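You operate a simulated robot arm through the tools that you are given. There is no shell and no other tool. Be economical: measure what you need, move in short steps, check, and stop when the job is done.

You run a simulated robot arm. Do the job below in one go: nothing can be reset, and whatever is moved stays where it is left.

## Task
Squeegee the wet patch off the air bench and stand the beige tub back.
Fine: tub on the drying rack while you work; squeegee back.

The check looks at the end state, three seconds after you hand in, the way a careful person would. Anything else that was tipped, shoved, dropped, spilled or broken makes it a failure.

## Robot
A 6-joint arm with a two-finger parallel gripper, fixed in place. Base frame: the origin is at the foot of the arm, x ahead of it, y to its left, z up; the work surface is at about z = 860. Units: mm, rad, N and s.
With the tool pointing down near the work surface it reaches from about 260 to 680 mm from the base axis. Its first joint turns from -1.152 to 1.152 rad. Payload 2.9 kg.
Tool frame: the origin (TCP) lies between the finger pads and is the grasp point; the fingertips stand 30 mm ahead of it; z points along the fingers, y is the line along which they close. Largest opening 110 mm; finger width 20, thickness 10; the body of the gripper, 48 by 112 mm, starts 55 mm behind the TCP.
Orientation is told as [roll, pitch, yaw] about the base's x, y, z axes, in that order, counted from this pose: with the fingers straight down and closing along the base's y, the tool's x points along the base's -x, its y along +y and its z along -z.

## Interface
- The arm moves only by the tool send_rows. Its argument "increments" is a list of rows, each a list of 7 numbers: the shift along the tool's x, y, z in units of 40 mm (1.0 is 40 mm), then the turn, a rotation vector about the tool's x, y, z in units of 8 degrees (1.0 is 8 degrees), then the opening, from 0 (shut) to 1 (fully open). In form: [[dx, dy, dz, wx, wy, wz, claw], ...]. A call has 1 to 12 rows; each row shifts and turns the commanded pose from where the row before left it, along the tool's axes as they then stand. A call with a number of a shift or a turn outside -1 to 1 is refused whole. Rows are played at 5 a second. More than 50 mm and 0.15 rad between two rows, or a gripper value outside its range, and nothing of the call is played. A pose out of reach is approached as far as the arm can. The call stops where the force on the tool passes 40 N (or 10 N more than at its start, if that is more) or the arm is blocked; 0.2 s more then pass. The fingers move at their own pace (about 108 mm/s each) and stop on an object; they squeeze with about 40 N. The grip force told is the motor's: it shows also when the fingers shut on nothing. Time passes only in rows, and 0.2 s behind the last, so rows that do not move let the fingers close. The reply holds the time, the measured pose of the TCP, the force on the tool along the base axes, the opening and the grip force, in the units named above and with some noise.
- Cameras (640 x 400 px; columns grow to the right, rows downward): "scene" is fixed at [101.7, 471.6, 1375.7]; the picture's right is [-0.33, -0.94, 0.00], its down [-0.60, 0.21, -0.77] and it looks along [0.72, -0.26, -0.64] (base axes); focal length 263 px, centre (320, 200). "wrist" rides on the gripper at [-36, 0, -57] in the tool frame; the picture's right is [0.00, -1.00, 0.00], its down [0.97, 0.00, -0.24] and it looks along [0.24, 0.00, 0.97] (tool axes); focal length 218 px, centre (320, 200). There is no depth. A picture from a camera that has moved, and an enlarged one, comes with that camera's place and axes in the base frame and with its lens.
- grab_frame(camera): a new picture of that camera. It takes no simulated time.
- inspect(camera, box): a new picture of the part [left, top, right, bottom] of that camera's present view, enlarged. It takes no simulated time.
- job_done(): hands the job in; it is judged then, once.

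Go step by step. Nothing tells you positions but the pictures and the camera data: compare them with the known pose of the tool, close in by small moves and look again before you grip or let go. The budget is 120 turns and 64 pictures, counting those below and the enlarged ones. Unless the task says otherwise, let go and move clear before handing in, and close with one line.

The tools are called by a JSON object that holds its "method" and its "body". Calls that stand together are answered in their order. send_rows: Moves the arm, as the interface text tells. Its arguments: {"type":"object","properties":{"increments":{"type":"array","items":{"type":"array","items":{"type":"number"}}}},"required":["increments"]} The other tools are called the same way: grab_frame (camera) takes a picture; inspect (camera, box) takes an enlarged picture of a part of a camera's view; job_done () hands the job in.

At the start:

```text
clock: 0.0
tcp_pos: [364.6, 151.3, 1205.6]
tool_rot: [-0.001, -0.001, -0.001]
force: [0.8, -0.6, 0.1]
width: 110.1
grip_force: 0.0
```

scene: 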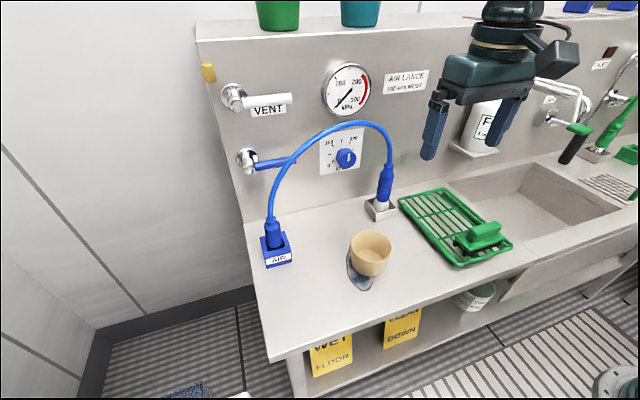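
wrist: 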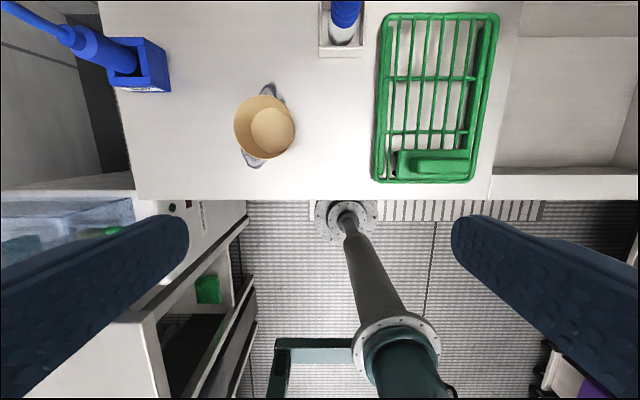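

I see the beige tub standing on a wet patch, left of the green drying rack, with a green tool lying on the rack. I'll look closer before moving.

{"method": "inspect", "body": {"camera": "scene", "box": [320, 170, 540, 310]}}

{"method": "inspect", "body": {"camera": "scene", "box": [520, 60, 640, 210]}}

{"method": "inspect", "body": {"camera": "wrist", "box": [200, 0, 520, 200]}}

```text
2.86 times, centred on (430, 240) of scene
camera zoom: at [101.7, 471.6, 1375.7], right [-0.33, -0.94, 0.0], down [-0.6, 0.21, -0.77], along [0.72, -0.26, -0.64], focal length 752 px, centre (6, 86)
```

zoom: 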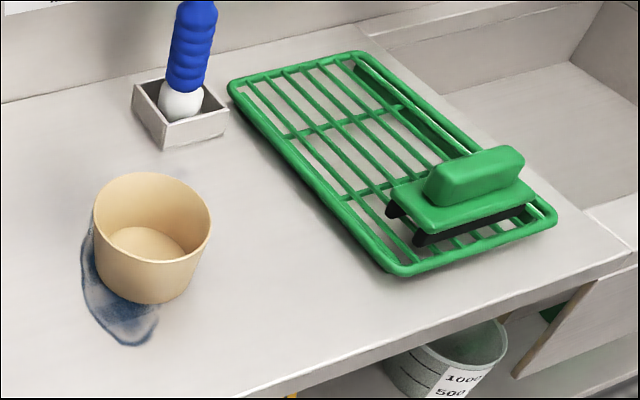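

```text
2.67 times, centred on (580, 135) of scene
camera zoom: at [101.7, 471.6, 1375.7], right [-0.33, -0.94, 0.0], down [-0.6, 0.21, -0.77], along [0.72, -0.26, -0.64], focal length 702 px, centre (-373, 373)
```

zoom: 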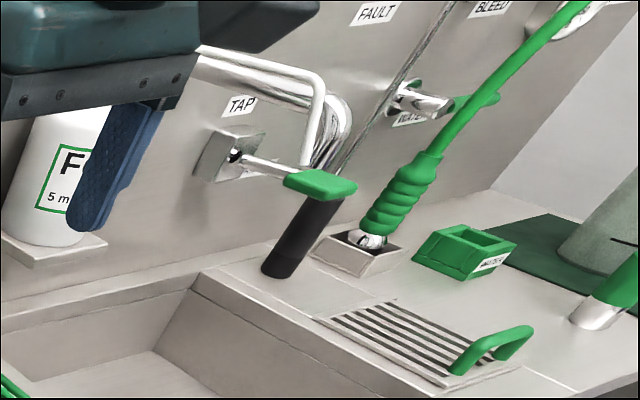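

```text
2.00 times, centred on (360, 100) of wrist
camera zoom: at [400.1, 153.8, 1262.6], right [0.0, -1.0, 0.0], down [-0.97, 0.0, 0.24], along [-0.24, 0.0, -0.97], focal length 436 px, centre (240, 400)
```

zoom: 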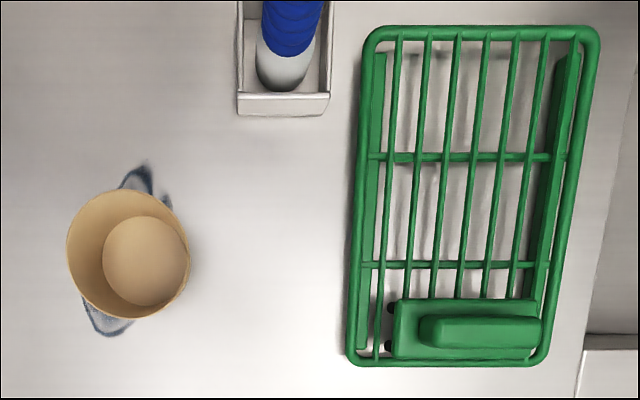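

The squeegee lies on the front of the rack with its handle along y, near (370, -31). The tub stands near (427, 236), about 88 mm across at the rim and about 70 mm tall. I'll move above the tub and refine that.

{"method": "send_rows", "body": {"increments": [[-0.31, 0.42, 0.63, 0, 0, 0, 1], [-0.31, 0.42, 0.63, 0, 0, 0, 1], [-0.31, 0.42, 0.63, 0, 0, 0, 1], [-0.31, 0.42, 0.63, 0, 0, 0, 1], [-0.31, 0.42, 0.63, 0, 0, 0, 1]]}}

{"method": "grab_frame", "body": {"camera": "wrist"}}

{"method": "grab_frame", "body": {"camera": "scene"}}

```text
clock: 1.2
tcp_pos: [424.8, 239.3, 1079.4]
tool_rot: [0.001, -0.001, 0.001]
force: [0.9, 0.5, 0.6]
width: 110.1
grip_force: 0.0
```

```text
58 pictures are left
camera wrist: at [461.6, 239.9, 1136.5], right [0.0, -1.0, 0.0], down [-0.97, 0.0, 0.24], along [-0.24, 0.0, -0.97], focal length 218 px, centre (320, 200)
```

wrist: 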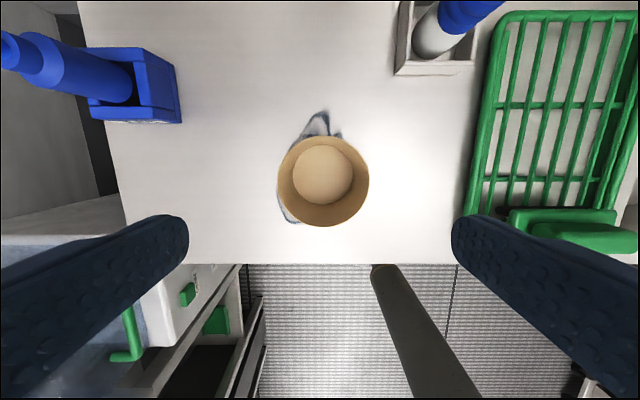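

```text
57 pictures are left
```

scene: 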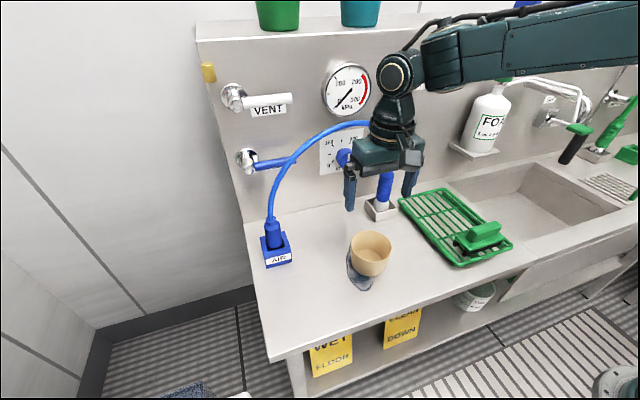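

The tub centre comes out at about (427, 236.5). I'll descend to just above the rim and check.

{"method": "send_rows", "body": {"increments": [[-0.05, -0.07, 0.9, 0, 0, 0, 1], [0, 0, 0.9, 0, 0, 0, 1], [0, 0, 0.9, 0, 0, 0, 1]]}}

{"method": "grab_frame", "body": {"camera": "wrist"}}

```text
clock: 2.0
tcp_pos: [428.3, 233.3, 972.4]
tool_rot: [-0.001, -0.002, 0.0]
force: [0.0, 0.3, -0.2]
width: 109.8
grip_force: 0.1
```

```text
56 pictures are left
camera wrist: at [463.7, 234.0, 1030.0], right [0.0, -1.0, 0.0], down [-0.97, 0.0, 0.24], along [-0.24, 0.0, -0.97], focal length 218 px, centre (320, 200)
```

wrist: 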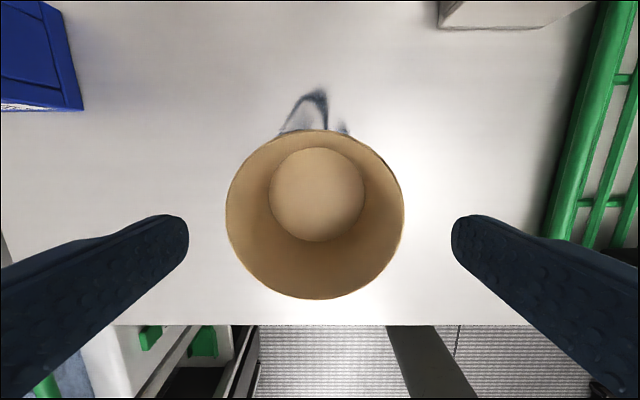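

The alignment is good apart from about 2.5 mm in y. I'll lower around the tub and close.

{"method": "send_rows", "body": {"increments": [[0, 0.06, 0.6, 0, 0, 0, 1], [0, 0, 0.6, 0, 0, 0, 1], [0, 0, 0.6, 0, 0, 0, 1], [0, 0, 0, 0, 0, 0, 0.6], [0, 0, 0, 0, 0, 0, 0.5], [0, 0, 0, 0, 0, 0, 0.5]]}}

```text
clock: 3.4
tcp_pos: [429.1, 233.6, 902.1]
tool_rot: [0.0, -0.001, -0.002]
force: [-0.2, 0.9, 0.7]
width: 90.5
grip_force: 39.7
```

The fingers have gripped the tub at 90 mm. I'll lift it and carry it over to the rack.

{"method": "send_rows", "body": {"increments": [[0, 0, -0.5, 0, 0, 0, 0.5], [0, 0, -1, 0, 0, 0, 0.5], [0, 0, -1, 0, 0, 0, 0.5], [0, -0.5, -0.5, 0, 0, 0, 0.5], [0, -1, 0, 0, 0, 0, 0.5], [0, -1, 0, 0, 0, 0, 0.5], [0, -1, 0, 0, 0, 0, 0.5], [0, -1, 0, 0, 0, 0, 0.5], [-0.4, -1, 0, 0, 0, 0, 0.5], [-0.6, -0.8, 0, 0, 0, 0, 0.5], [-0.8, -0.3, 0, 0, 0, 0, 0.5]]}}

{"method": "grab_frame", "body": {"camera": "wrist"}}

{"method": "grab_frame", "body": {"camera": "scene"}}

```text
clock: 5.8
tcp_pos: [500.3, -27.8, 1023.0]
tool_rot: [0.001, -0.001, 0.001]
force: [-0.3, 0.5, -1.0]
width: 90.7
grip_force: 40.0
```

```text
55 pictures are left
camera wrist: at [535.8, -26.8, 1079.9], right [0.0, -1.0, 0.0], down [-0.97, 0.0, 0.24], along [-0.24, 0.0, -0.97], focal length 218 px, centre (320, 200)
```

wrist: 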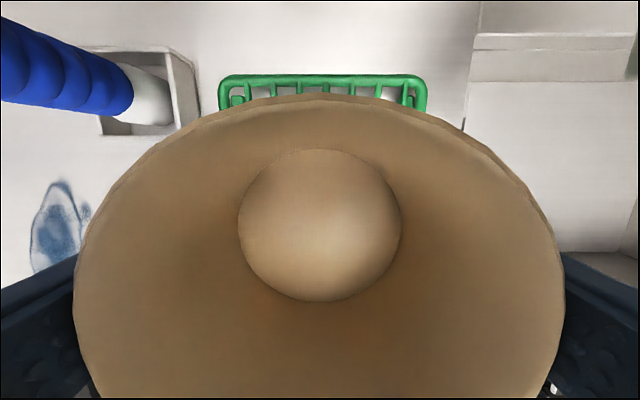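

```text
54 pictures are left
```

scene: 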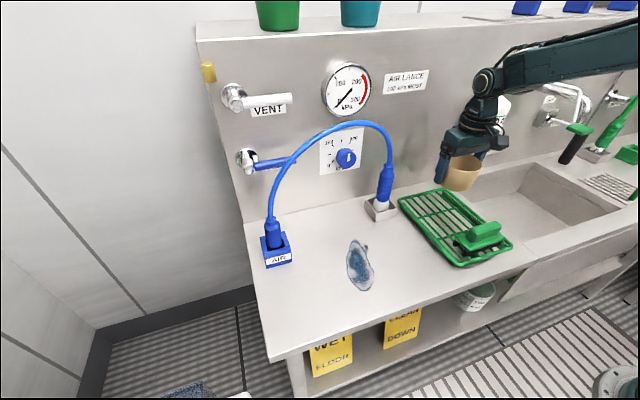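

The wet patch is now fully visible and the tub hangs over the free part of the rack. I'll lower it gently until it touches.

{"method": "send_rows", "body": {"increments": [[0, 0, 0.9, 0, 0, 0, 0.5], [0, 0, 0.9, 0, 0, 0, 0.5]]}}

{"method": "inspect", "body": {"camera": "scene", "box": [390, 140, 530, 280]}}

{"method": "inspect", "body": {"camera": "scene", "box": [320, 220, 420, 310]}}

```text
clock: 6.4
tcp_pos: [502.7, -26.0, 948.6]
tool_rot: [-0.001, 0.0, -0.001]
force: [0.9, -0.2, -0.4]
width: 90.5
grip_force: 39.5
```

```text
2.86 times, centred on (460, 210) of scene
camera zoom: at [101.7, 471.6, 1375.7], right [-0.33, -0.94, 0.0], down [-0.6, 0.21, -0.77], along [0.72, -0.26, -0.64], focal length 752 px, centre (-80, 171)
```

zoom: 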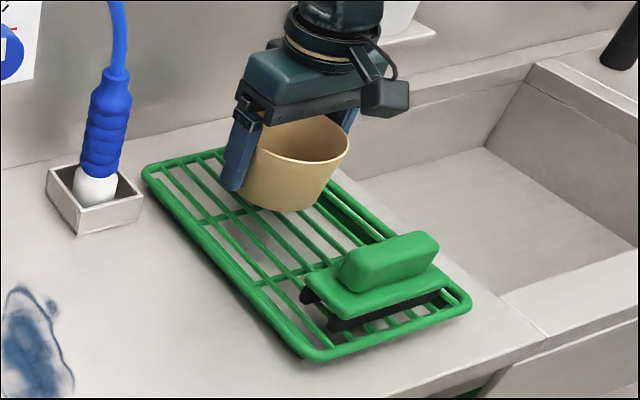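

```text
4.44 times, centred on (370, 265) of scene
camera zoom: at [101.7, 471.6, 1375.7], right [-0.33, -0.94, 0.0], down [-0.6, 0.21, -0.77], along [0.72, -0.26, -0.64], focal length 1169 px, centre (98, -89)
```

zoom: 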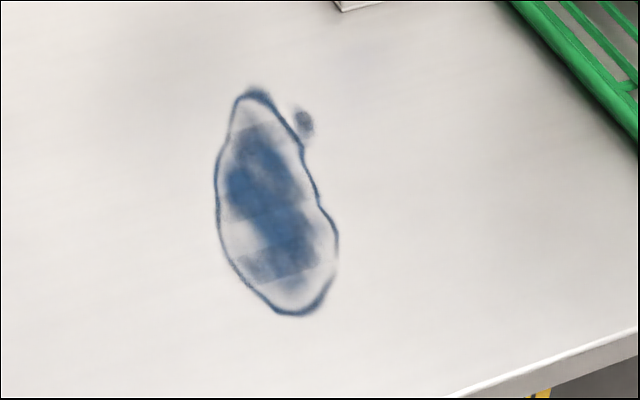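

The tub is still about 25 mm above the rack. I'll lower it in small steps and watch the force.

{"method": "send_rows", "body": {"increments": [[0, 0, 0.3, 0, 0, 0, 0.5], [0, 0, 0.1, 0, 0, 0, 0.5]]}}

{"method": "inspect", "body": {"camera": "scene", "box": [410, 160, 510, 260]}}

```text
clock: 7.0
tcp_pos: [501.0, -27.6, 932.3]
tool_rot: [0.0, -0.001, 0.001]
force: [-0.8, 0.2, -0.7]
width: 90.5
grip_force: 39.7
```

```text
4.00 times, centred on (460, 210) of scene
camera zoom: at [101.7, 471.6, 1375.7], right [-0.33, -0.94, 0.0], down [-0.6, 0.21, -0.77], along [0.72, -0.26, -0.64], focal length 1052 px, centre (-240, 160)
```

zoom: 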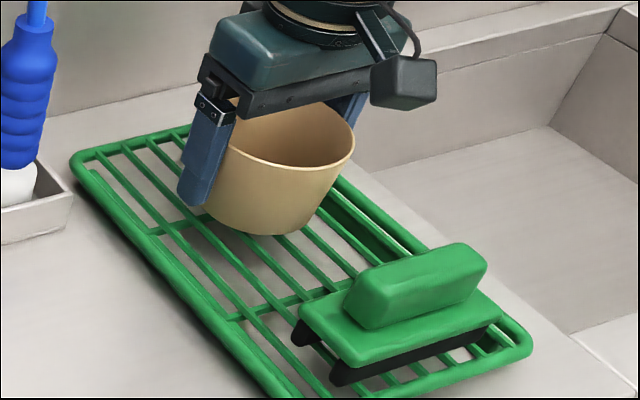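

{"method": "send_rows", "body": {"increments": [[0, 0, 0.1, 0, 0, 0, 0.5], [0, 0, 0.1, 0, 0, 0, 0.5]]}}

```text
clock: 7.6
tcp_pos: [501.1, -27.6, 923.8]
tool_rot: [0.0, 0.0, -0.001]
force: [0.1, 0.3, -0.6]
width: 90.7
grip_force: 39.8
```

{"method": "send_rows", "body": {"increments": [[0, 0, 0.07, 0, 0, 0, 0.5], [0, 0, 0, 0, 0, 0, 0.5]]}}

{"method": "inspect", "body": {"camera": "scene", "box": [410, 160, 510, 260]}}

```text
clock: 8.2
tcp_pos: [501.4, -26.7, 923.4]
tool_rot: [-0.001, -0.006, -0.001]
force: [-9.9, -0.7, 29.7]
width: 91.1
grip_force: 39.9
```

```text
4.00 times, centred on (460, 210) of scene
camera zoom: at [101.0, 471.6, 1375.8], right [-0.33, -0.94, 0.0], down [-0.6, 0.21, -0.77], along [0.72, -0.26, -0.64], focal length 1052 px, centre (-240, 160)
```

zoom: 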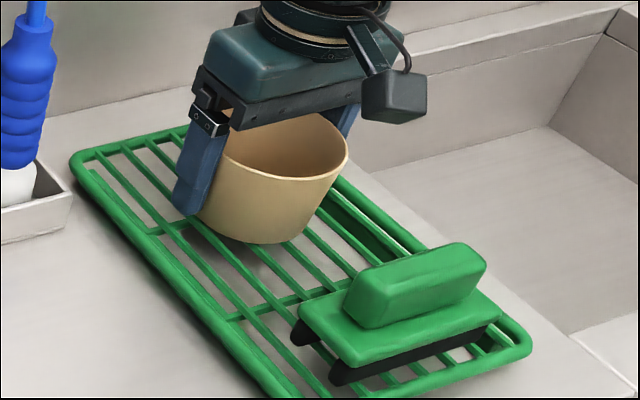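

Contact came at z = 923, so the rack top is near 881. I'll ease off about 1.5 mm, open, and rise straight up.

{"method": "send_rows", "body": {"increments": [[0, 0, -0.04, 0, 0, 0, 0.5], [0, 0, 0, 0, 0, 0, 1], [0, 0, 0, 0, 0, 0, 1], [0, 0, -0.4, 0, 0, 0, 1], [0, 0, -0.7, 0, 0, 0, 1], [0, 0, -0.9, 0, 0, 0, 1]]}}

{"method": "grab_frame", "body": {"camera": "wrist"}}

```text
clock: 9.6
tcp_pos: [501.3, -29.5, 1004.8]
tool_rot: [0.0, 0.0, -0.001]
force: [-0.1, -0.1, -0.1]
width: 110.0
grip_force: 0.1
```

```text
49 pictures are left
camera wrist: at [537.3, -28.2, 1060.3], right [0.0, -1.0, 0.0], down [-0.97, 0.0, 0.24], along [-0.24, 0.0, -0.97], focal length 218 px, centre (320, 200)
```

wrist: 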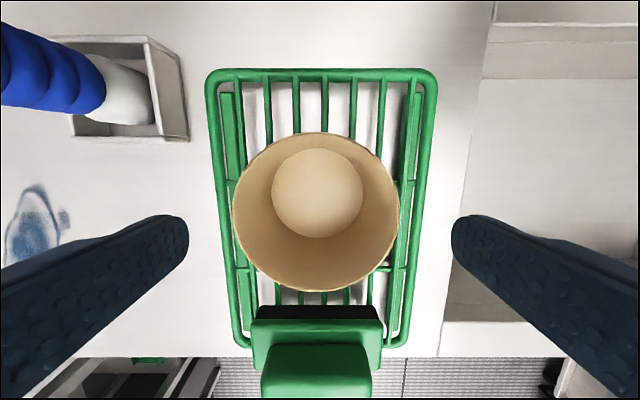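

The tub stands on the rack. Next I'll move over the squeegee and turn the gripper 90° so it closes across the handle along x.

{"method": "send_rows", "body": {"increments": [[0, 0, -0.9, 0, 0, 0, 1], [0.8, 0, -0.4, 0, 0, 0, 1], [0.8, 0, 0, 0, 0, 0, 1], [0.8, 0, 0, 0, 0, 0, 1], [0.85, 0, 0, 0, 0, 0, 0.6]]}}

{"method": "send_rows", "body": {"increments": [[0, 0, 0, 0, 0, -0.9375, 0.6], [0, 0, 0, 0, 0, -0.9375, 0.6], [0, 0, 0, 0, 0, -0.9375, 0.6], [0, 0, 0, 0, 0, -0.9375, 0.6], [0, 0, 0, 0, 0, -0.9375, 0.6], [0, 0, 0, 0, 0, -0.9375, 0.6], [0, 0, 0, 0, 0, -0.9375, 0.6], [0, 0, 0, 0, 0, -0.9375, 0.6], [0, 0, 0, 0, 0, -0.9375, 0.6], [0, 0, 0, 0, 0, -0.9375, 0.6], [0, 0, 0, 0, 0, -0.9375, 0.6], [0, 0, 0, 0, 0, -0.9375, 0.6]]}}

{"method": "grab_frame", "body": {"camera": "wrist"}}

```text
clock: 10.8
tcp_pos: [370.5, -26.7, 1054.7]
tool_rot: [0.0, 0.0, 0.001]
force: [-1.2, -0.9, -0.1]
width: 65.9
grip_force: 0.1
```

```text
clock: 13.4
tcp_pos: [370.3, -26.6, 1053.7]
tool_rot: [0.0, -0.001, 1.572]
force: [-0.2, -0.5, 0.4]
width: 66.3
grip_force: 0.1
```

```text
48 pictures are left
camera wrist: at [369.5, 9.8, 1111.0], right [1.0, 0.0, 0.0], down [0.0, -0.97, 0.24], along [0.0, -0.24, -0.97], focal length 218 px, centre (320, 200)
```

wrist: 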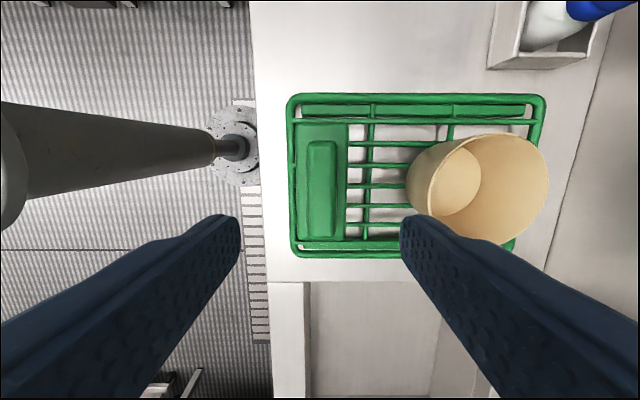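

The handle is centred under the gripper, near (371, -28). I'll descend to just around the handle top and look from the side.

{"method": "send_rows", "body": {"increments": [[0.03, 0, 0.8, 0, 0, 0, 0.55], [0, 0, 0.8, 0, 0, 0, 0.55], [0, 0, 0.75, 0, 0, 0, 0.55]]}}

{"method": "inspect", "body": {"camera": "scene", "box": [440, 190, 530, 270]}}

{"method": "grab_frame", "body": {"camera": "wrist"}}

```text
clock: 14.2
tcp_pos: [370.9, -29.0, 959.5]
tool_rot: [0.0, 0.001, 1.572]
force: [0.0, 0.5, -0.3]
width: 60.4
grip_force: 0.0
```

```text
5.00 times, centred on (485, 230) of scene
camera zoom: at [101.7, 471.6, 1375.7], right [-0.33, -0.94, 0.0], down [-0.6, 0.21, -0.77], along [0.72, -0.26, -0.64], focal length 1316 px, centre (-505, 50)
```

zoom: 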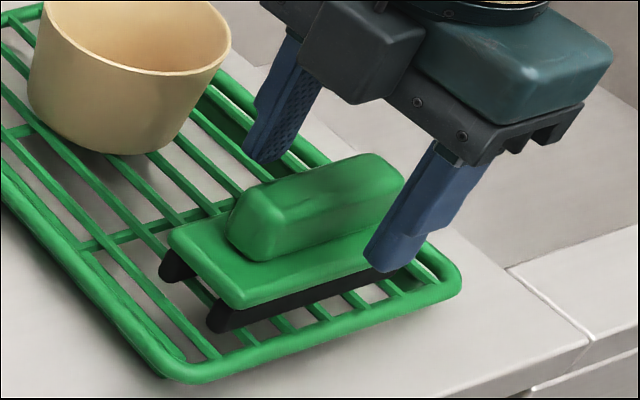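

```text
46 pictures are left
camera wrist: at [370.4, 7.6, 1016.6], right [1.0, 0.0, 0.0], down [0.0, -0.97, 0.24], along [0.0, -0.24, -0.97], focal length 218 px, centre (320, 200)
```

wrist: 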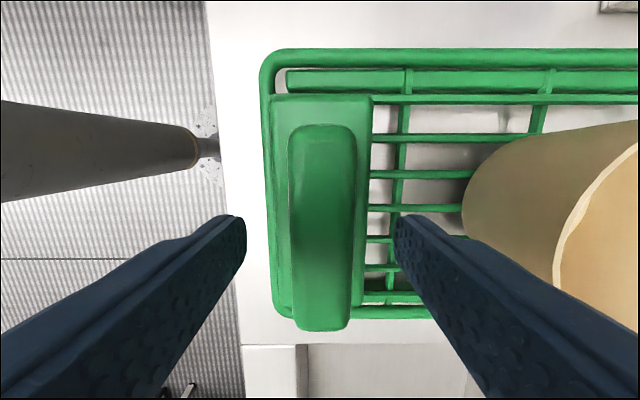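

The handle top is near z = 950 and the plate top near 910–920, so the tips are beside the handle. I'll centre along the handle, go down 4 mm and close.

{"method": "send_rows", "body": {"increments": [[-0.1, 0, 0.1, 0, 0, 0, 0.4], [0, 0, 0, 0, 0, 0, 0.3], [0, 0, 0, 0, 0, 0, 0.1], [0, 0, 0, 0, 0, 0, 0.1]]}}

{"method": "inspect", "body": {"camera": "scene", "box": [440, 190, 530, 270]}}

```text
clock: 15.2
tcp_pos: [371.6, -27.5, 955.8]
tool_rot: [0.001, -0.001, 1.57]
force: [0.0, -0.4, -0.3]
width: 23.2
grip_force: 40.1
```

```text
5.00 times, centred on (485, 230) of scene
camera zoom: at [101.7, 471.6, 1375.7], right [-0.33, -0.94, 0.0], down [-0.6, 0.21, -0.77], along [0.72, -0.26, -0.64], focal length 1316 px, centre (-505, 50)
```

zoom: 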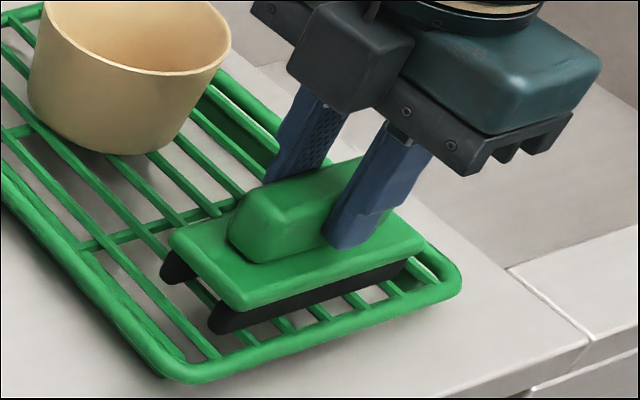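

The handle is held at 23 mm with the tips just above the plate. I'll lift clear of the rack and carry it over toward the patch.

{"method": "send_rows", "body": {"increments": [[0, 0, -0.5, 0, 0, 0, 0.1], [0, 0, -0.9, 0, 0, 0, 0.1], [0, 0, -0.5, 0, 0, 0, 0.1], [-0.8, 0, 0, 0, 0, 0, 0.1], [-1, 0, 0, 0, 0, 0, 0.1], [-1, 0, 0, 0, 0, 0, 0.1], [-1, -0.2, 0, 0, 0, 0, 0.1], [-1, -0.4, 0, 0, 0, 0, 0.1], [-1, -0.4, 0, 0, 0, 0, 0.1], [-1, -0.45, 0, 0, 0, 0, 0.1]]}}

{"method": "grab_frame", "body": {"camera": "scene"}}

{"method": "grab_frame", "body": {"camera": "wrist"}}

```text
clock: 17.4
tcp_pos: [426.9, 249.4, 1033.4]
tool_rot: [0.0, 0.001, 1.571]
force: [-0.6, -0.1, -1.7]
width: 23.3
grip_force: 39.9
```

```text
44 pictures are left
```

scene: 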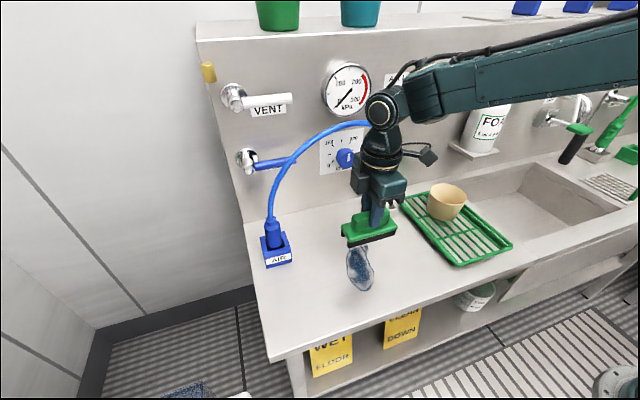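

```text
43 pictures are left
camera wrist: at [426.9, 286.2, 1090.1], right [1.0, 0.0, 0.0], down [0.0, -0.97, 0.24], along [0.0, -0.24, -0.97], focal length 218 px, centre (320, 200)
```

wrist: 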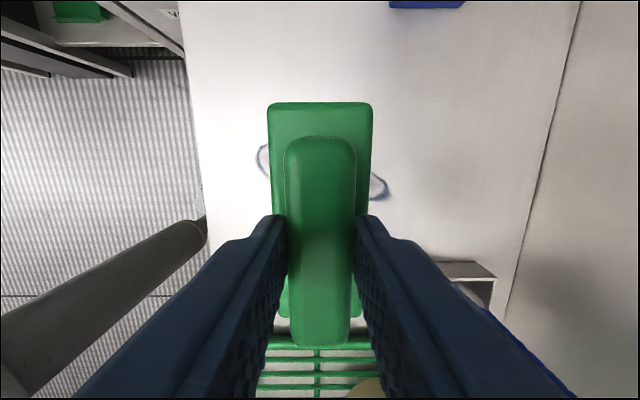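

The squeegee is over the patch and the hose arcs behind the wrist. I'll move forward carefully toward the far end of the patch and check the clearance to the hose.

{"method": "send_rows", "body": {"increments": [[0, -0.55, 0, 0, 0, 0, 0.1], [0, -0.55, 0, 0, 0, 0, 0.1], [0, -0.55, 0, 0, 0, 0, 0.1]]}}

{"method": "inspect", "body": {"camera": "scene", "box": [240, 60, 480, 310]}}

{"method": "grab_frame", "body": {"camera": "wrist"}}

```text
clock: 18.2
tcp_pos: [494.9, 247.5, 1033.1]
tool_rot: [0.002, 0.0, 1.571]
force: [0.5, 0.0, -1.8]
width: 23.1
grip_force: 40.1
```

```text
1.60 times, centred on (360, 185) of scene
camera zoom: at [101.7, 471.6, 1375.7], right [-0.33, -0.94, 0.0], down [-0.6, 0.21, -0.77], along [0.72, -0.26, -0.64], focal length 421 px, centre (256, 224)
```

zoom: 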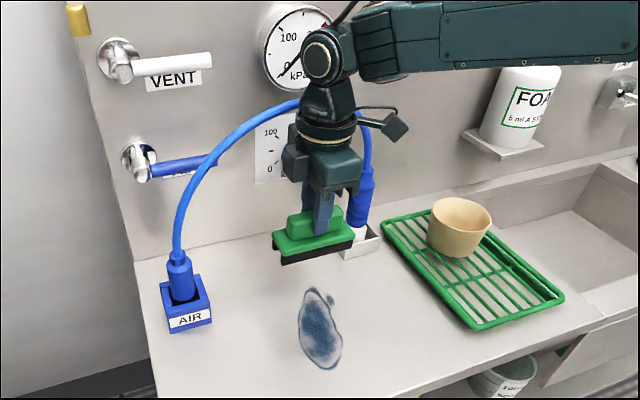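

```text
41 pictures are left
camera wrist: at [493.1, 284.9, 1089.9], right [1.0, 0.0, 0.0], down [0.0, -0.97, 0.24], along [0.0, -0.24, -0.97], focal length 218 px, centre (320, 200)
```

wrist: 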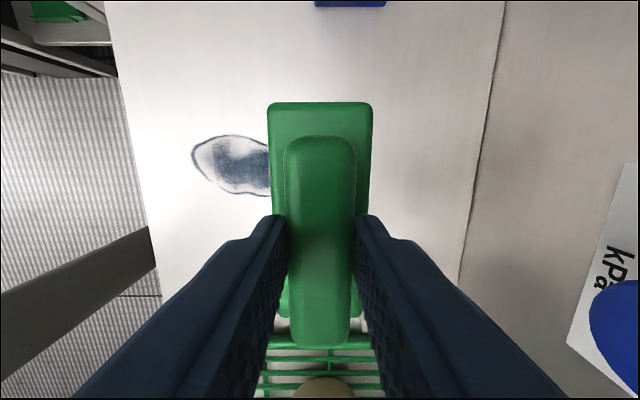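

There is no contact, and the patch runs to about x = 501. I'll descend most of the way and check the hose again.

{"method": "send_rows", "body": {"increments": [[0.05, 0.07, 0.6, 0, 0, 0, 0.1], [0, 0, 0.8, 0, 0, 0, 0.1], [0, 0, 0.7, 0, 0, 0, 0.1]]}}

{"method": "inspect", "body": {"camera": "scene", "box": [240, 60, 480, 310]}}

```text
clock: 19.0
tcp_pos: [491.2, 243.9, 949.6]
tool_rot: [0.001, -0.001, 1.57]
force: [-0.9, -0.5, -1.7]
width: 23.1
grip_force: 39.9
```

```text
1.60 times, centred on (360, 185) of scene
camera zoom: at [101.7, 471.6, 1375.7], right [-0.33, -0.94, 0.0], down [-0.6, 0.21, -0.77], along [0.72, -0.26, -0.64], focal length 421 px, centre (256, 224)
```

zoom: 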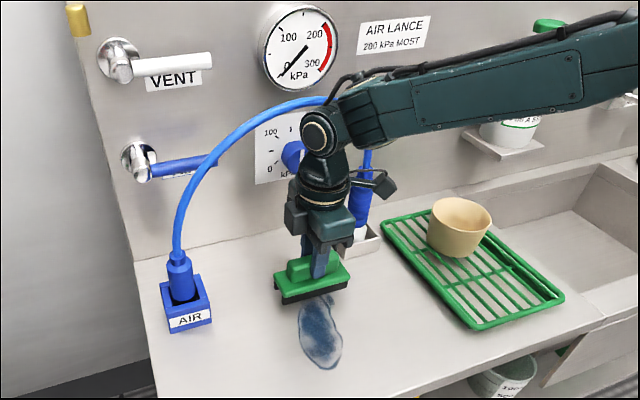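

The hose is undisturbed. I'll lower the last bit in small steps to feel contact.

{"method": "send_rows", "body": {"increments": [[0, 0, 0.15, 0, 0, 0, 0.1], [0, 0, 0.1, 0, 0, 0, 0.1], [0, 0, 0, 0, 0, 0, 0.1]]}}

```text
clock: 19.8
tcp_pos: [491.7, 244.9, 938.9]
tool_rot: [0.001, 0.0, 1.571]
force: [0.1, 0.2, -1.6]
width: 23.1
grip_force: 40.1
```

{"method": "send_rows", "body": {"increments": [[0, 0, 0.07, 0, 0, 0, 0.1], [0, 0, 0, 0, 0, 0, 0.1]]}}

```text
clock: 20.4
tcp_pos: [492.6, 243.5, 936.4]
tool_rot: [-0.001, -0.001, 1.571]
force: [-0.6, -0.4, -1.2]
width: 23.1
grip_force: 39.7
```

{"method": "send_rows", "body": {"increments": [[0, 0, 0.05, 0, 0, 0, 0.1], [0, 0, 0, 0, 0, 0, 0.1]]}}

{"method": "inspect", "body": {"camera": "scene", "box": [320, 190, 420, 270]}}

```text
clock: 21.0
tcp_pos: [492.5, 243.7, 934.3]
tool_rot: [-0.002, -0.001, 1.573]
force: [0.0, 0.5, -1.1]
width: 23.2
grip_force: 40.3
```

```text
5.00 times, centred on (370, 230) of scene
camera zoom: at [101.7, 471.6, 1375.7], right [-0.33, -0.94, 0.0], down [-0.6, 0.21, -0.77], along [0.72, -0.26, -0.64], focal length 1316 px, centre (70, 50)
```

zoom: 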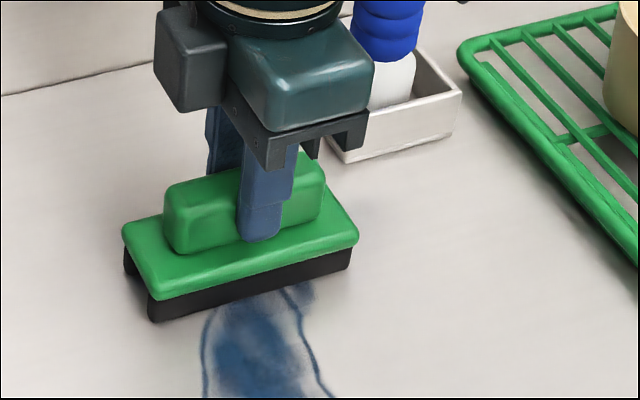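

{"method": "send_rows", "body": {"increments": [[0, 0, 0.04, 0, 0, 0, 0.1], [0, 0, 0, 0, 0, 0, 0.1]]}}

{"method": "send_rows", "body": {"increments": [[0, 0, 0.04, 0, 0, 0, 0.1], [0, 0, 0, 0, 0, 0, 0.1]]}}

```text
clock: 21.6
tcp_pos: [490.7, 243.9, 932.6]
tool_rot: [-0.002, 0.0, 1.572]
force: [-7.6, -5.8, 17.8]
width: 23.1
grip_force: 39.8
```

```text
clock: 22.2
tcp_pos: [493.1, 244.0, 933.2]
tool_rot: [-0.004, -0.002, 1.571]
force: [-3.7, -4.0, 5.7]
width: 23.4
grip_force: 40.0
stopped in row 2: the force on the tool passed its limit (the readings are from after the stop); the commanded pose is now the measured one
```

The blades touch at z ≈ 933. With light pressure I'll now pull the squeegee toward the front over the patch.

{"method": "send_rows", "body": {"increments": [[0, 0, 0.015, 0, 0, 0, 0.1], [0, 0.25, 0, 0, 0, 0, 0.1], [0, 0.25, 0, 0, 0, 0, 0.1], [0, 0.25, 0, 0, 0, 0, 0.1], [0, 0.25, 0, 0, 0, 0, 0.1]]}}

{"method": "inspect", "body": {"camera": "scene", "box": [320, 190, 420, 310]}}

```text
clock: 23.4
tcp_pos: [453.8, 244.7, 933.8]
tool_rot: [-0.012, -0.006, 1.57]
force: [15.2, 0.6, 21.2]
width: 23.4
grip_force: 40.0
```

```text
3.33 times, centred on (370, 250) of scene
camera zoom: at [101.8, 471.5, 1375.8], right [-0.33, -0.94, 0.0], down [-0.6, 0.21, -0.77], along [0.72, -0.26, -0.64], focal length 877 px, centre (153, 33)
```

zoom: 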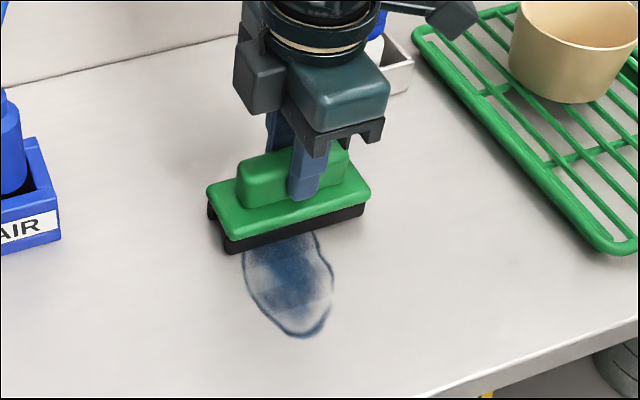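

The strip behind the blades is dry. I'll continue the stroke past the near end of the patch.

{"method": "send_rows", "body": {"increments": [[0, 0.25, 0, 0, 0, 0, 0.1], [0, 0.25, 0, 0, 0, 0, 0.1], [0, 0.25, 0, 0, 0, 0, 0.1], [0, 0.25, 0, 0, 0, 0, 0.1], [0, 0.25, 0, 0, 0, 0, 0.1], [0, 0.25, 0, 0, 0, 0, 0.1], [0, 0.25, 0, 0, 0, 0, 0.1], [0, 0.25, 0, 0, 0, 0, 0.1], [0, 0.25, 0, 0, 0, 0, 0.1], [0, 0.25, 0, 0, 0, 0, 0.1], [0, 0.25, 0, 0, 0, 0, 0.1]]}}

{"method": "inspect", "body": {"camera": "scene", "box": [320, 190, 440, 340]}}

```text
clock: 25.8
tcp_pos: [343.0, 245.2, 933.5]
tool_rot: [-0.009, -0.002, 1.568]
force: [12.1, -1.7, 14.9]
width: 23.2
grip_force: 40.0
```

```text
2.67 times, centred on (380, 265) of scene
camera zoom: at [101.8, 471.4, 1375.8], right [-0.33, -0.94, 0.0], down [-0.6, 0.21, -0.77], along [0.72, -0.26, -0.64], focal length 702 px, centre (160, 27)
```

zoom: 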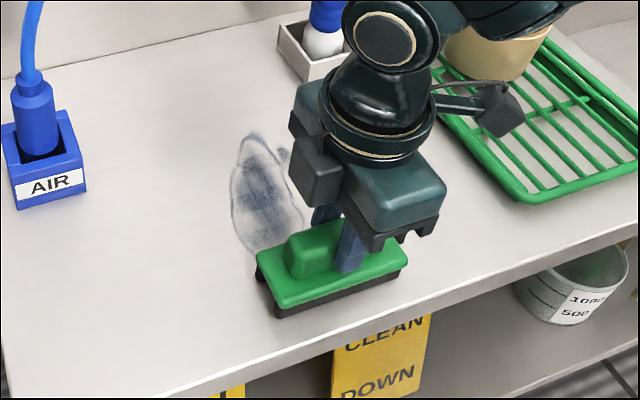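

The first pass thinned the patch but didn't remove it. I'll finish this stroke and go back over it with the same pressure, then look.

{"method": "send_rows", "body": {"increments": [[0, 0.25, 0, 0, 0, 0, 0.1], [0, 0, 0.01, 0, 0, 0, 0.1], [0, -0.4, 0, 0, 0, 0, 0.1], [0, -0.4, 0, 0, 0, 0, 0.1], [0, -0.4, 0, 0, 0, 0, 0.1], [0, -0.4, 0, 0, 0, 0, 0.1], [0, -0.4, 0, 0, 0, 0, 0.1], [0, -0.4, 0, 0, 0, 0, 0.1], [0, -0.4, 0, 0, 0, 0, 0.1], [0, -0.4, 0, 0, 0, 0, 0.1], [0, -0.4, 0, 0, 0, 0, 0.1], [0, -0.35, 0, 0, 0, 0, 0.1]]}}

{"method": "inspect", "body": {"camera": "scene", "box": [320, 190, 440, 340]}}

```text
clock: 26.6
tcp_pos: [335.3, 244.7, 934.6]
tool_rot: [0.013, 0.002, 1.581]
force: [-4.6, -3.4, 9.0]
width: 23.2
grip_force: 40.3
stopped in row 3: the force on the tool passed its limit (the readings are from after the stop); the commanded pose is now the measured one
```

```text
2.67 times, centred on (380, 265) of scene
camera zoom: at [101.5, 471.4, 1375.8], right [-0.33, -0.94, 0.0], down [-0.6, 0.21, -0.77], along [0.72, -0.26, -0.64], focal length 702 px, centre (160, 27)
```

zoom: 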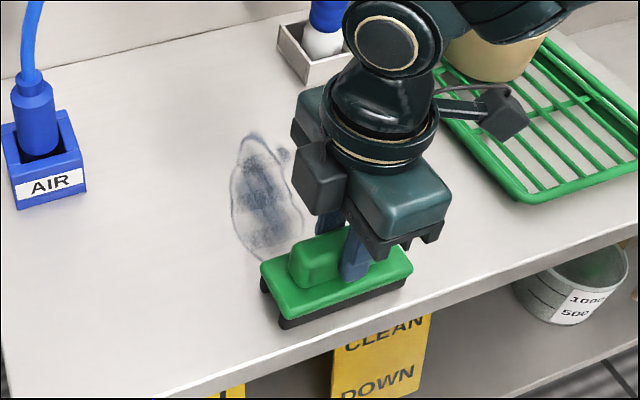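

Pushing back catches, so only pull strokes work. I'll lift, return to the far end and pull again.

{"method": "send_rows", "body": {"increments": [[0, 0, -0.5, 0, 0, 0, 0.1], [0, -0.8, 0, 0, 0.093, 0.07, 0.1], [0, -0.8, 0, 0, 0, 0, 0.1], [0, -0.8, 0, 0, 0, 0, 0.1], [0, -0.8, 0, 0, 0, 0, 0.1], [0, -0.73, 0, 0, 0, 0, 0.1], [0, 0, 0, 0, 0, 0, 0.1]]}}

{"method": "inspect", "body": {"camera": "scene", "box": [320, 190, 420, 310]}}

```text
clock: 28.2
tcp_pos: [491.5, 246.5, 950.4]
tool_rot: [0.012, 0.014, 1.571]
force: [0.5, -1.3, -1.7]
width: 23.1
grip_force: 40.2
```

```text
3.33 times, centred on (370, 250) of scene
camera zoom: at [101.7, 471.6, 1375.7], right [-0.33, -0.94, 0.0], down [-0.6, 0.21, -0.77], along [0.72, -0.26, -0.64], focal length 877 px, centre (153, 33)
```

zoom: 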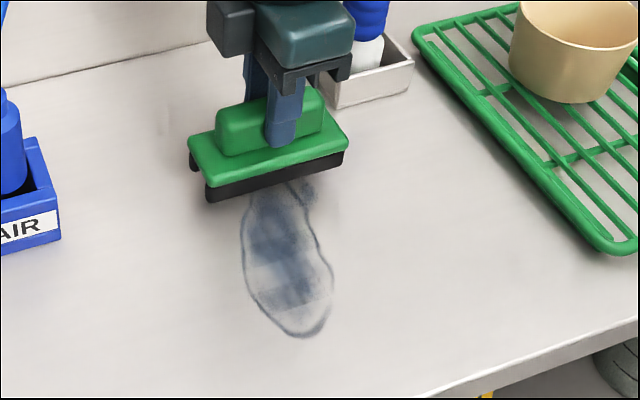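

The patch is fainter. I'll level the tool and lower for the second pull.

{"method": "send_rows", "body": {"increments": [[0, 0, 0.2, 0.085, -0.1, 0, 0.1], [0, 0, 0.18, 0, 0, 0, 0.1], [0, 0, 0, 0, 0, 0, 0.1]]}}

{"method": "send_rows", "body": {"increments": [[0, 0, 0.04, 0, 0, 0, 0.1], [0, 0, 0, 0, 0, 0, 0.1]]}}

```text
clock: 29.0
tcp_pos: [492.1, 244.7, 934.5]
tool_rot: [0.0, -0.001, 1.572]
force: [-1.4, 0.5, -1.8]
width: 23.2
grip_force: 39.9
```

```text
clock: 29.6
tcp_pos: [493.5, 245.8, 933.6]
tool_rot: [-0.002, 0.001, 1.57]
force: [0.4, 1.1, -0.9]
width: 23.0
grip_force: 39.6
```

{"method": "send_rows", "body": {"increments": [[0, 0, 0.03, 0, 0, 0, 0.1], [0, 0, 0, 0, 0, 0, 0.1]]}}

```text
clock: 30.2
tcp_pos: [492.1, 245.5, 933.2]
tool_rot: [-0.001, -0.001, 1.571]
force: [-6.6, -0.1, 9.6]
width: 23.1
grip_force: 40.0
```

{"method": "send_rows", "body": {"increments": [[0, 0.05, 0.015, 0, 0, 0, 0.1], [0, 0.15, 0.01, 0, 0, 0, 0.1], [0, 0.25, 0, 0, 0, 0, 0.1], [0, 0.35, 0, 0, 0, 0, 0.1], [0, 0.4, 0, 0, 0, 0, 0.1], [0, 0.4, 0, 0, 0, 0, 0.1], [0, 0.4, 0, 0, 0, 0, 0.1], [0, 0.4, 0, 0, 0, 0, 0.1], [0, 0.4, 0, 0, 0, 0, 0.1], [0, 0.4, 0, 0, 0, 0, 0.1], [0, 0.4, 0, 0, 0, 0, 0.1], [0, 0.3, 0, 0, 0, 0, 0.1]]}}

{"method": "inspect", "body": {"camera": "scene", "box": [320, 190, 440, 340]}}

```text
clock: 32.6
tcp_pos: [352.6, 247.9, 934.1]
tool_rot: [-0.013, -0.009, 1.57]
force: [-1.2, 0.1, 1.9]
width: 23.5
grip_force: 39.7
stopped in row 12: the force on the tool passed its limit (the readings are from after the stop); the commanded pose is now the measured one
```

```text
2.67 times, centred on (380, 265) of scene
camera zoom: at [101.6, 471.6, 1375.7], right [-0.33, -0.94, 0.0], down [-0.6, 0.21, -0.77], along [0.72, -0.26, -0.64], focal length 702 px, centre (160, 27)
```

zoom: 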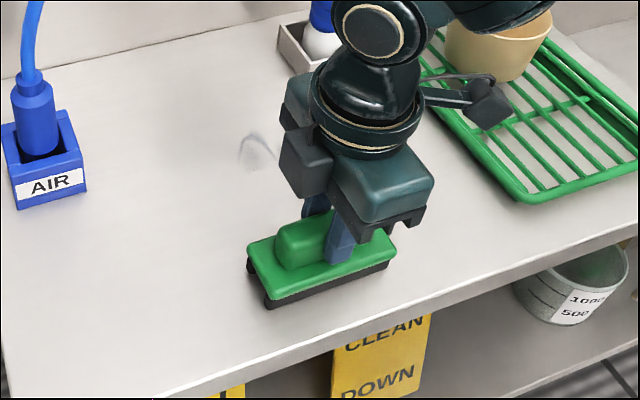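

The firmer pass cleared nearly everything; only a faint trace remains at the far end. I'll finish the near end.

{"method": "send_rows", "body": {"increments": [[0, 0, 0, -0.09, 0.065, 0, 0.1], [0, 0.1, 0.03, 0, 0, 0, 0.1], [0, 0.15, 0, 0, 0, 0, 0.1], [0, 0.2, 0, 0, 0, 0, 0.1], [0, 0.15, 0, 0, 0, 0, 0.1]]}}

```text
clock: 33.9
tcp_pos: [329.2, 248.4, 934.7]
tool_rot: [-0.009, -0.003, 1.567]
force: [14.6, 0.0, 17.2]
width: 23.4
grip_force: 40.4
```

Now I'll lift, go back to the far end and look.

{"method": "send_rows", "body": {"increments": [[0, 0, -0.5, 0, 0, 0, 0.1], [0, -0.8, 0, 0, 0, 0, 0.1], [0, -0.85, 0, 0, 0, 0, 0.1], [0, -0.85, 0, 0, 0, 0, 0.1], [0, -0.85, 0, 0, 0, 0, 0.1], [0, -0.8, 0, 0, 0, 0, 0.1], [0, 0, 0, 0, 0, 0, 0.1]]}}

{"method": "inspect", "body": {"camera": "scene", "box": [310, 190, 430, 310]}}

{"method": "grab_frame", "body": {"camera": "wrist"}}

```text
clock: 35.5
tcp_pos: [495.2, 244.5, 951.0]
tool_rot: [-0.002, 0.001, 1.57]
force: [-0.4, -0.2, -2.0]
width: 23.1
grip_force: 39.7
```

```text
3.33 times, centred on (370, 250) of scene
camera zoom: at [101.8, 471.6, 1375.7], right [-0.33, -0.94, 0.0], down [-0.6, 0.21, -0.77], along [0.72, -0.26, -0.64], focal length 877 px, centre (153, 33)
```

zoom: 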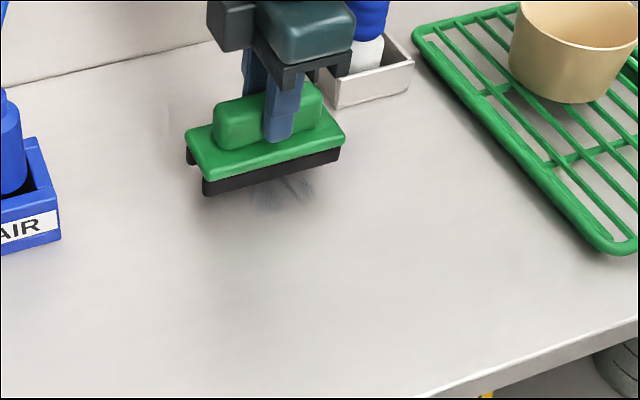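

```text
32 pictures are left
camera wrist: at [493.9, 283.1, 1009.1], right [1.0, 0.0, 0.0], down [0.0, -0.97, 0.24], along [0.0, -0.24, -0.97], focal length 218 px, centre (320, 200)
```

wrist: 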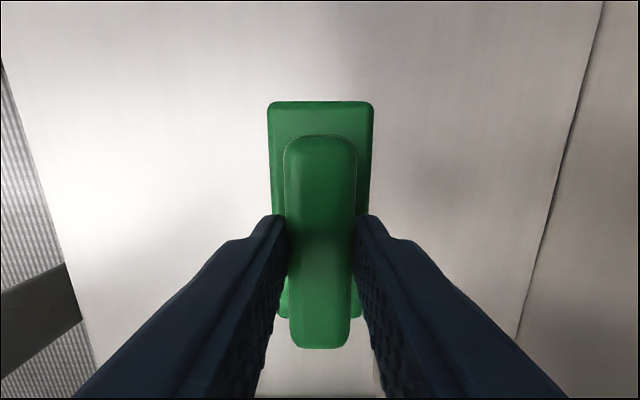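

Only the far end has a faint trace. I'll set down a bit further back with firmer pressure and pull once more.

{"method": "send_rows", "body": {"increments": [[0, -0.15, 0.2, 0, 0, 0, 0.1], [0, 0, 0.22, 0, 0, 0, 0.1], [0, 0, 0.02, 0, 0, 0, 0.1], [0, 0, 0, 0, 0, 0, 0.1]]}}

{"method": "send_rows", "body": {"increments": [[0, 0, 0.03, 0, 0, 0, 0.1], [0, 0, 0, 0, 0, 0, 0.1]]}}

```text
clock: 36.5
tcp_pos: [500.6, 248.1, 934.9]
tool_rot: [-0.002, 0.0, 1.572]
force: [0.3, -0.5, -1.1]
width: 23.1
grip_force: 40.3
```

```text
clock: 37.0
tcp_pos: [499.6, 247.6, 933.4]
tool_rot: [-0.004, 0.0, 1.57]
force: [-0.1, 0.3, -1.8]
width: 23.2
grip_force: 39.4
```

{"method": "send_rows", "body": {"increments": [[0, 0, 0.03, 0, 0, 0, 0.1], [0, 0, 0, 0, 0, 0, 0.1]]}}

```text
clock: 37.6
tcp_pos: [500.0, 248.2, 932.8]
tool_rot: [-0.004, -0.001, 1.57]
force: [-2.0, -5.6, 9.4]
width: 22.9
grip_force: 40.2
```

{"method": "send_rows", "body": {"increments": [[0, 0.05, 0.03, 0, 0, 0, 0.1], [0, 0.15, 0, 0, 0, 0, 0.1], [0, 0.25, 0, 0, 0, 0, 0.1], [0, 0.25, 0, 0, 0, 0, 0.1], [0, 0.3, 0, 0, 0, 0, 0.1], [0, 0.35, 0, 0, 0, 0, 0.1], [0, 0.35, 0, 0, 0, 0, 0.1], [0, 0.35, 0, 0, 0, 0, 0.1], [0, 0.35, 0, 0, 0, 0, 0.1], [0, 0.35, 0, 0, 0, 0, 0.1], [0, 0.35, 0, 0, 0, 0, 0.1], [0, 0.35, 0, 0, 0, 0, 0.1]]}}

{"method": "inspect", "body": {"camera": "scene", "box": [310, 190, 430, 310]}}

```text
clock: 40.2
tcp_pos: [363.3, 248.8, 932.7]
tool_rot: [-0.008, -0.001, 1.568]
force: [13.9, 0.4, 19.9]
width: 23.4
grip_force: 40.0
```

```text
3.33 times, centred on (370, 250) of scene
camera zoom: at [101.8, 471.5, 1375.8], right [-0.33, -0.94, 0.0], down [-0.6, 0.21, -0.77], along [0.72, -0.26, -0.64], focal length 877 px, centre (153, 33)
```

zoom: 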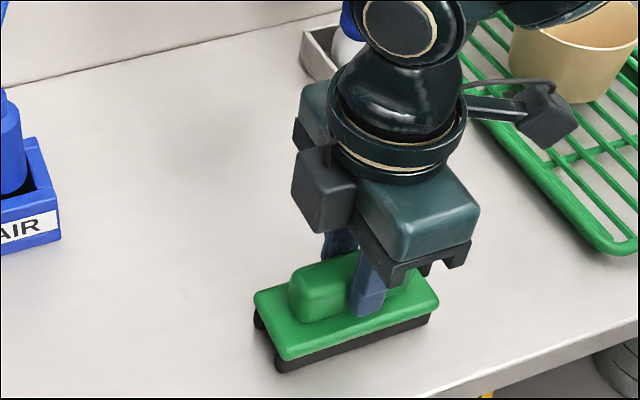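

The bench looks clean. I'll finish the stroke, then lift and check the whole bench.

{"method": "send_rows", "body": {"increments": [[0, 0.3, 0, 0, 0, 0, 0.1], [0, 0.3, 0, 0, 0, 0, 0.1], [0, 0.2, 0, 0, 0, 0, 0.1], [0, 0, -0.6, 0, 0, 0, 0.1], [0, 0, -0.9, 0, 0, 0, 0.1], [0, 0, -0.9, 0, 0, 0, 0.1], [0.7, -0.5, 0, 0, 0, 0, 0.1], [0.9, -0.5, 0, 0, 0, 0, 0.1], [1, 0, 0, 0, 0, 0, 0.1], [0.9, 0, 0, 0, 0, 0, 0.1]]}}

{"method": "inspect", "body": {"camera": "scene", "box": [300, 190, 440, 340]}}

{"method": "grab_frame", "body": {"camera": "wrist"}}

```text
clock: 42.5
tcp_pos: [367.4, 109.7, 1028.3]
tool_rot: [-0.001, 0.001, 1.57]
force: [0.1, -0.3, -1.6]
width: 23.0
grip_force: 40.1
```

```text
2.67 times, centred on (370, 265) of scene
camera zoom: at [101.7, 471.6, 1375.7], right [-0.33, -0.94, 0.0], down [-0.6, 0.21, -0.77], along [0.72, -0.26, -0.64], focal length 702 px, centre (187, 27)
```

zoom: 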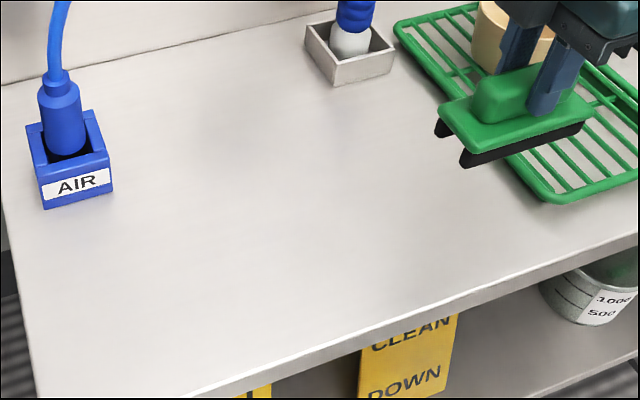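

```text
29 pictures are left
camera wrist: at [367.2, 146.6, 1085.3], right [1.0, 0.0, 0.0], down [0.0, -0.97, 0.24], along [0.0, -0.24, -0.97], focal length 218 px, centre (320, 200)
```

wrist: 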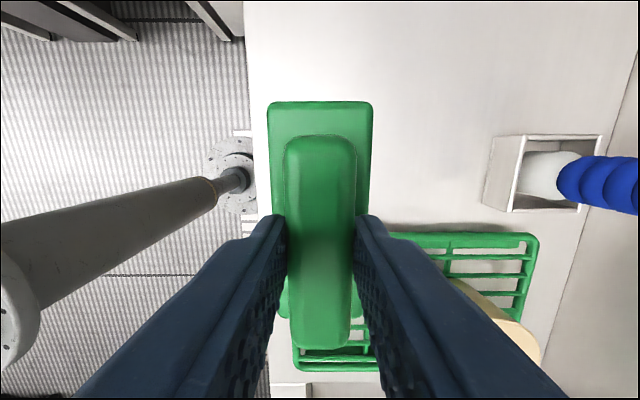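

The bench is clean and dry. I'll take the squeegee back to its spot on the rack.

{"method": "send_rows", "body": {"increments": [[0.9, -0.1, 0, 0, 0, 0, 0.1], [0.9, 0, 0, 0, 0, 0, 0.1], [0.9, 0, 0, 0, 0, 0, 0.1], [0.73, 0, 0, 0, 0, 0, 0.1], [0, 0, 0.7, 0, 0, 0, 0.1], [0, 0, 0.7, 0, 0, 0, 0.1], [0, 0, 0.2, 0, 0, 0, 0.1], [0, 0, 0, 0, 0, 0, 0.1]]}}

{"method": "inspect", "body": {"camera": "scene", "box": [440, 190, 530, 270]}}

```text
clock: 44.2
tcp_pos: [371.7, -30.9, 963.1]
tool_rot: [-0.002, 0.002, 1.572]
force: [0.2, -0.4, -1.9]
width: 23.3
grip_force: 40.4
```

```text
5.00 times, centred on (485, 230) of scene
camera zoom: at [101.7, 471.6, 1375.7], right [-0.33, -0.94, 0.0], down [-0.6, 0.21, -0.77], along [0.72, -0.26, -0.64], focal length 1316 px, centre (-505, 50)
```

zoom: 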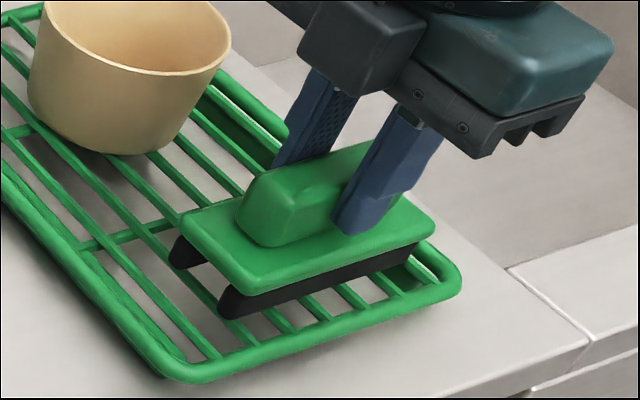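

{"method": "send_rows", "body": {"increments": [[-0.06, 0, 0.1, 0, 0, 0, 0.1], [0, 0, 0.05, 0, 0, 0, 0.1], [0, 0, 0, 0, 0, 0, 0.1]]}}

{"method": "send_rows", "body": {"increments": [[0, 0, 0.03, 0, 0, 0, 0.1], [0, 0, 0, 0, 0, 0, 0.1]]}}

```text
clock: 45.0
tcp_pos: [373.9, -27.8, 957.5]
tool_rot: [-0.001, 0.001, 1.571]
force: [0.2, 0.0, -1.2]
width: 23.3
grip_force: 39.8
```

```text
clock: 45.6
tcp_pos: [373.4, -26.6, 956.2]
tool_rot: [-0.002, 0.0, 1.57]
force: [1.0, -0.1, -1.5]
width: 23.0
grip_force: 39.7
```

{"method": "send_rows", "body": {"increments": [[0, 0, 0.03, 0, 0, 0, 0.1], [0, 0, 0, 0, 0, 0, 0.1]]}}

```text
clock: 46.2
tcp_pos: [373.9, -25.9, 955.6]
tool_rot: [-0.004, 0.001, 1.569]
force: [-0.5, -0.8, 7.6]
width: 23.3
grip_force: 39.8
```

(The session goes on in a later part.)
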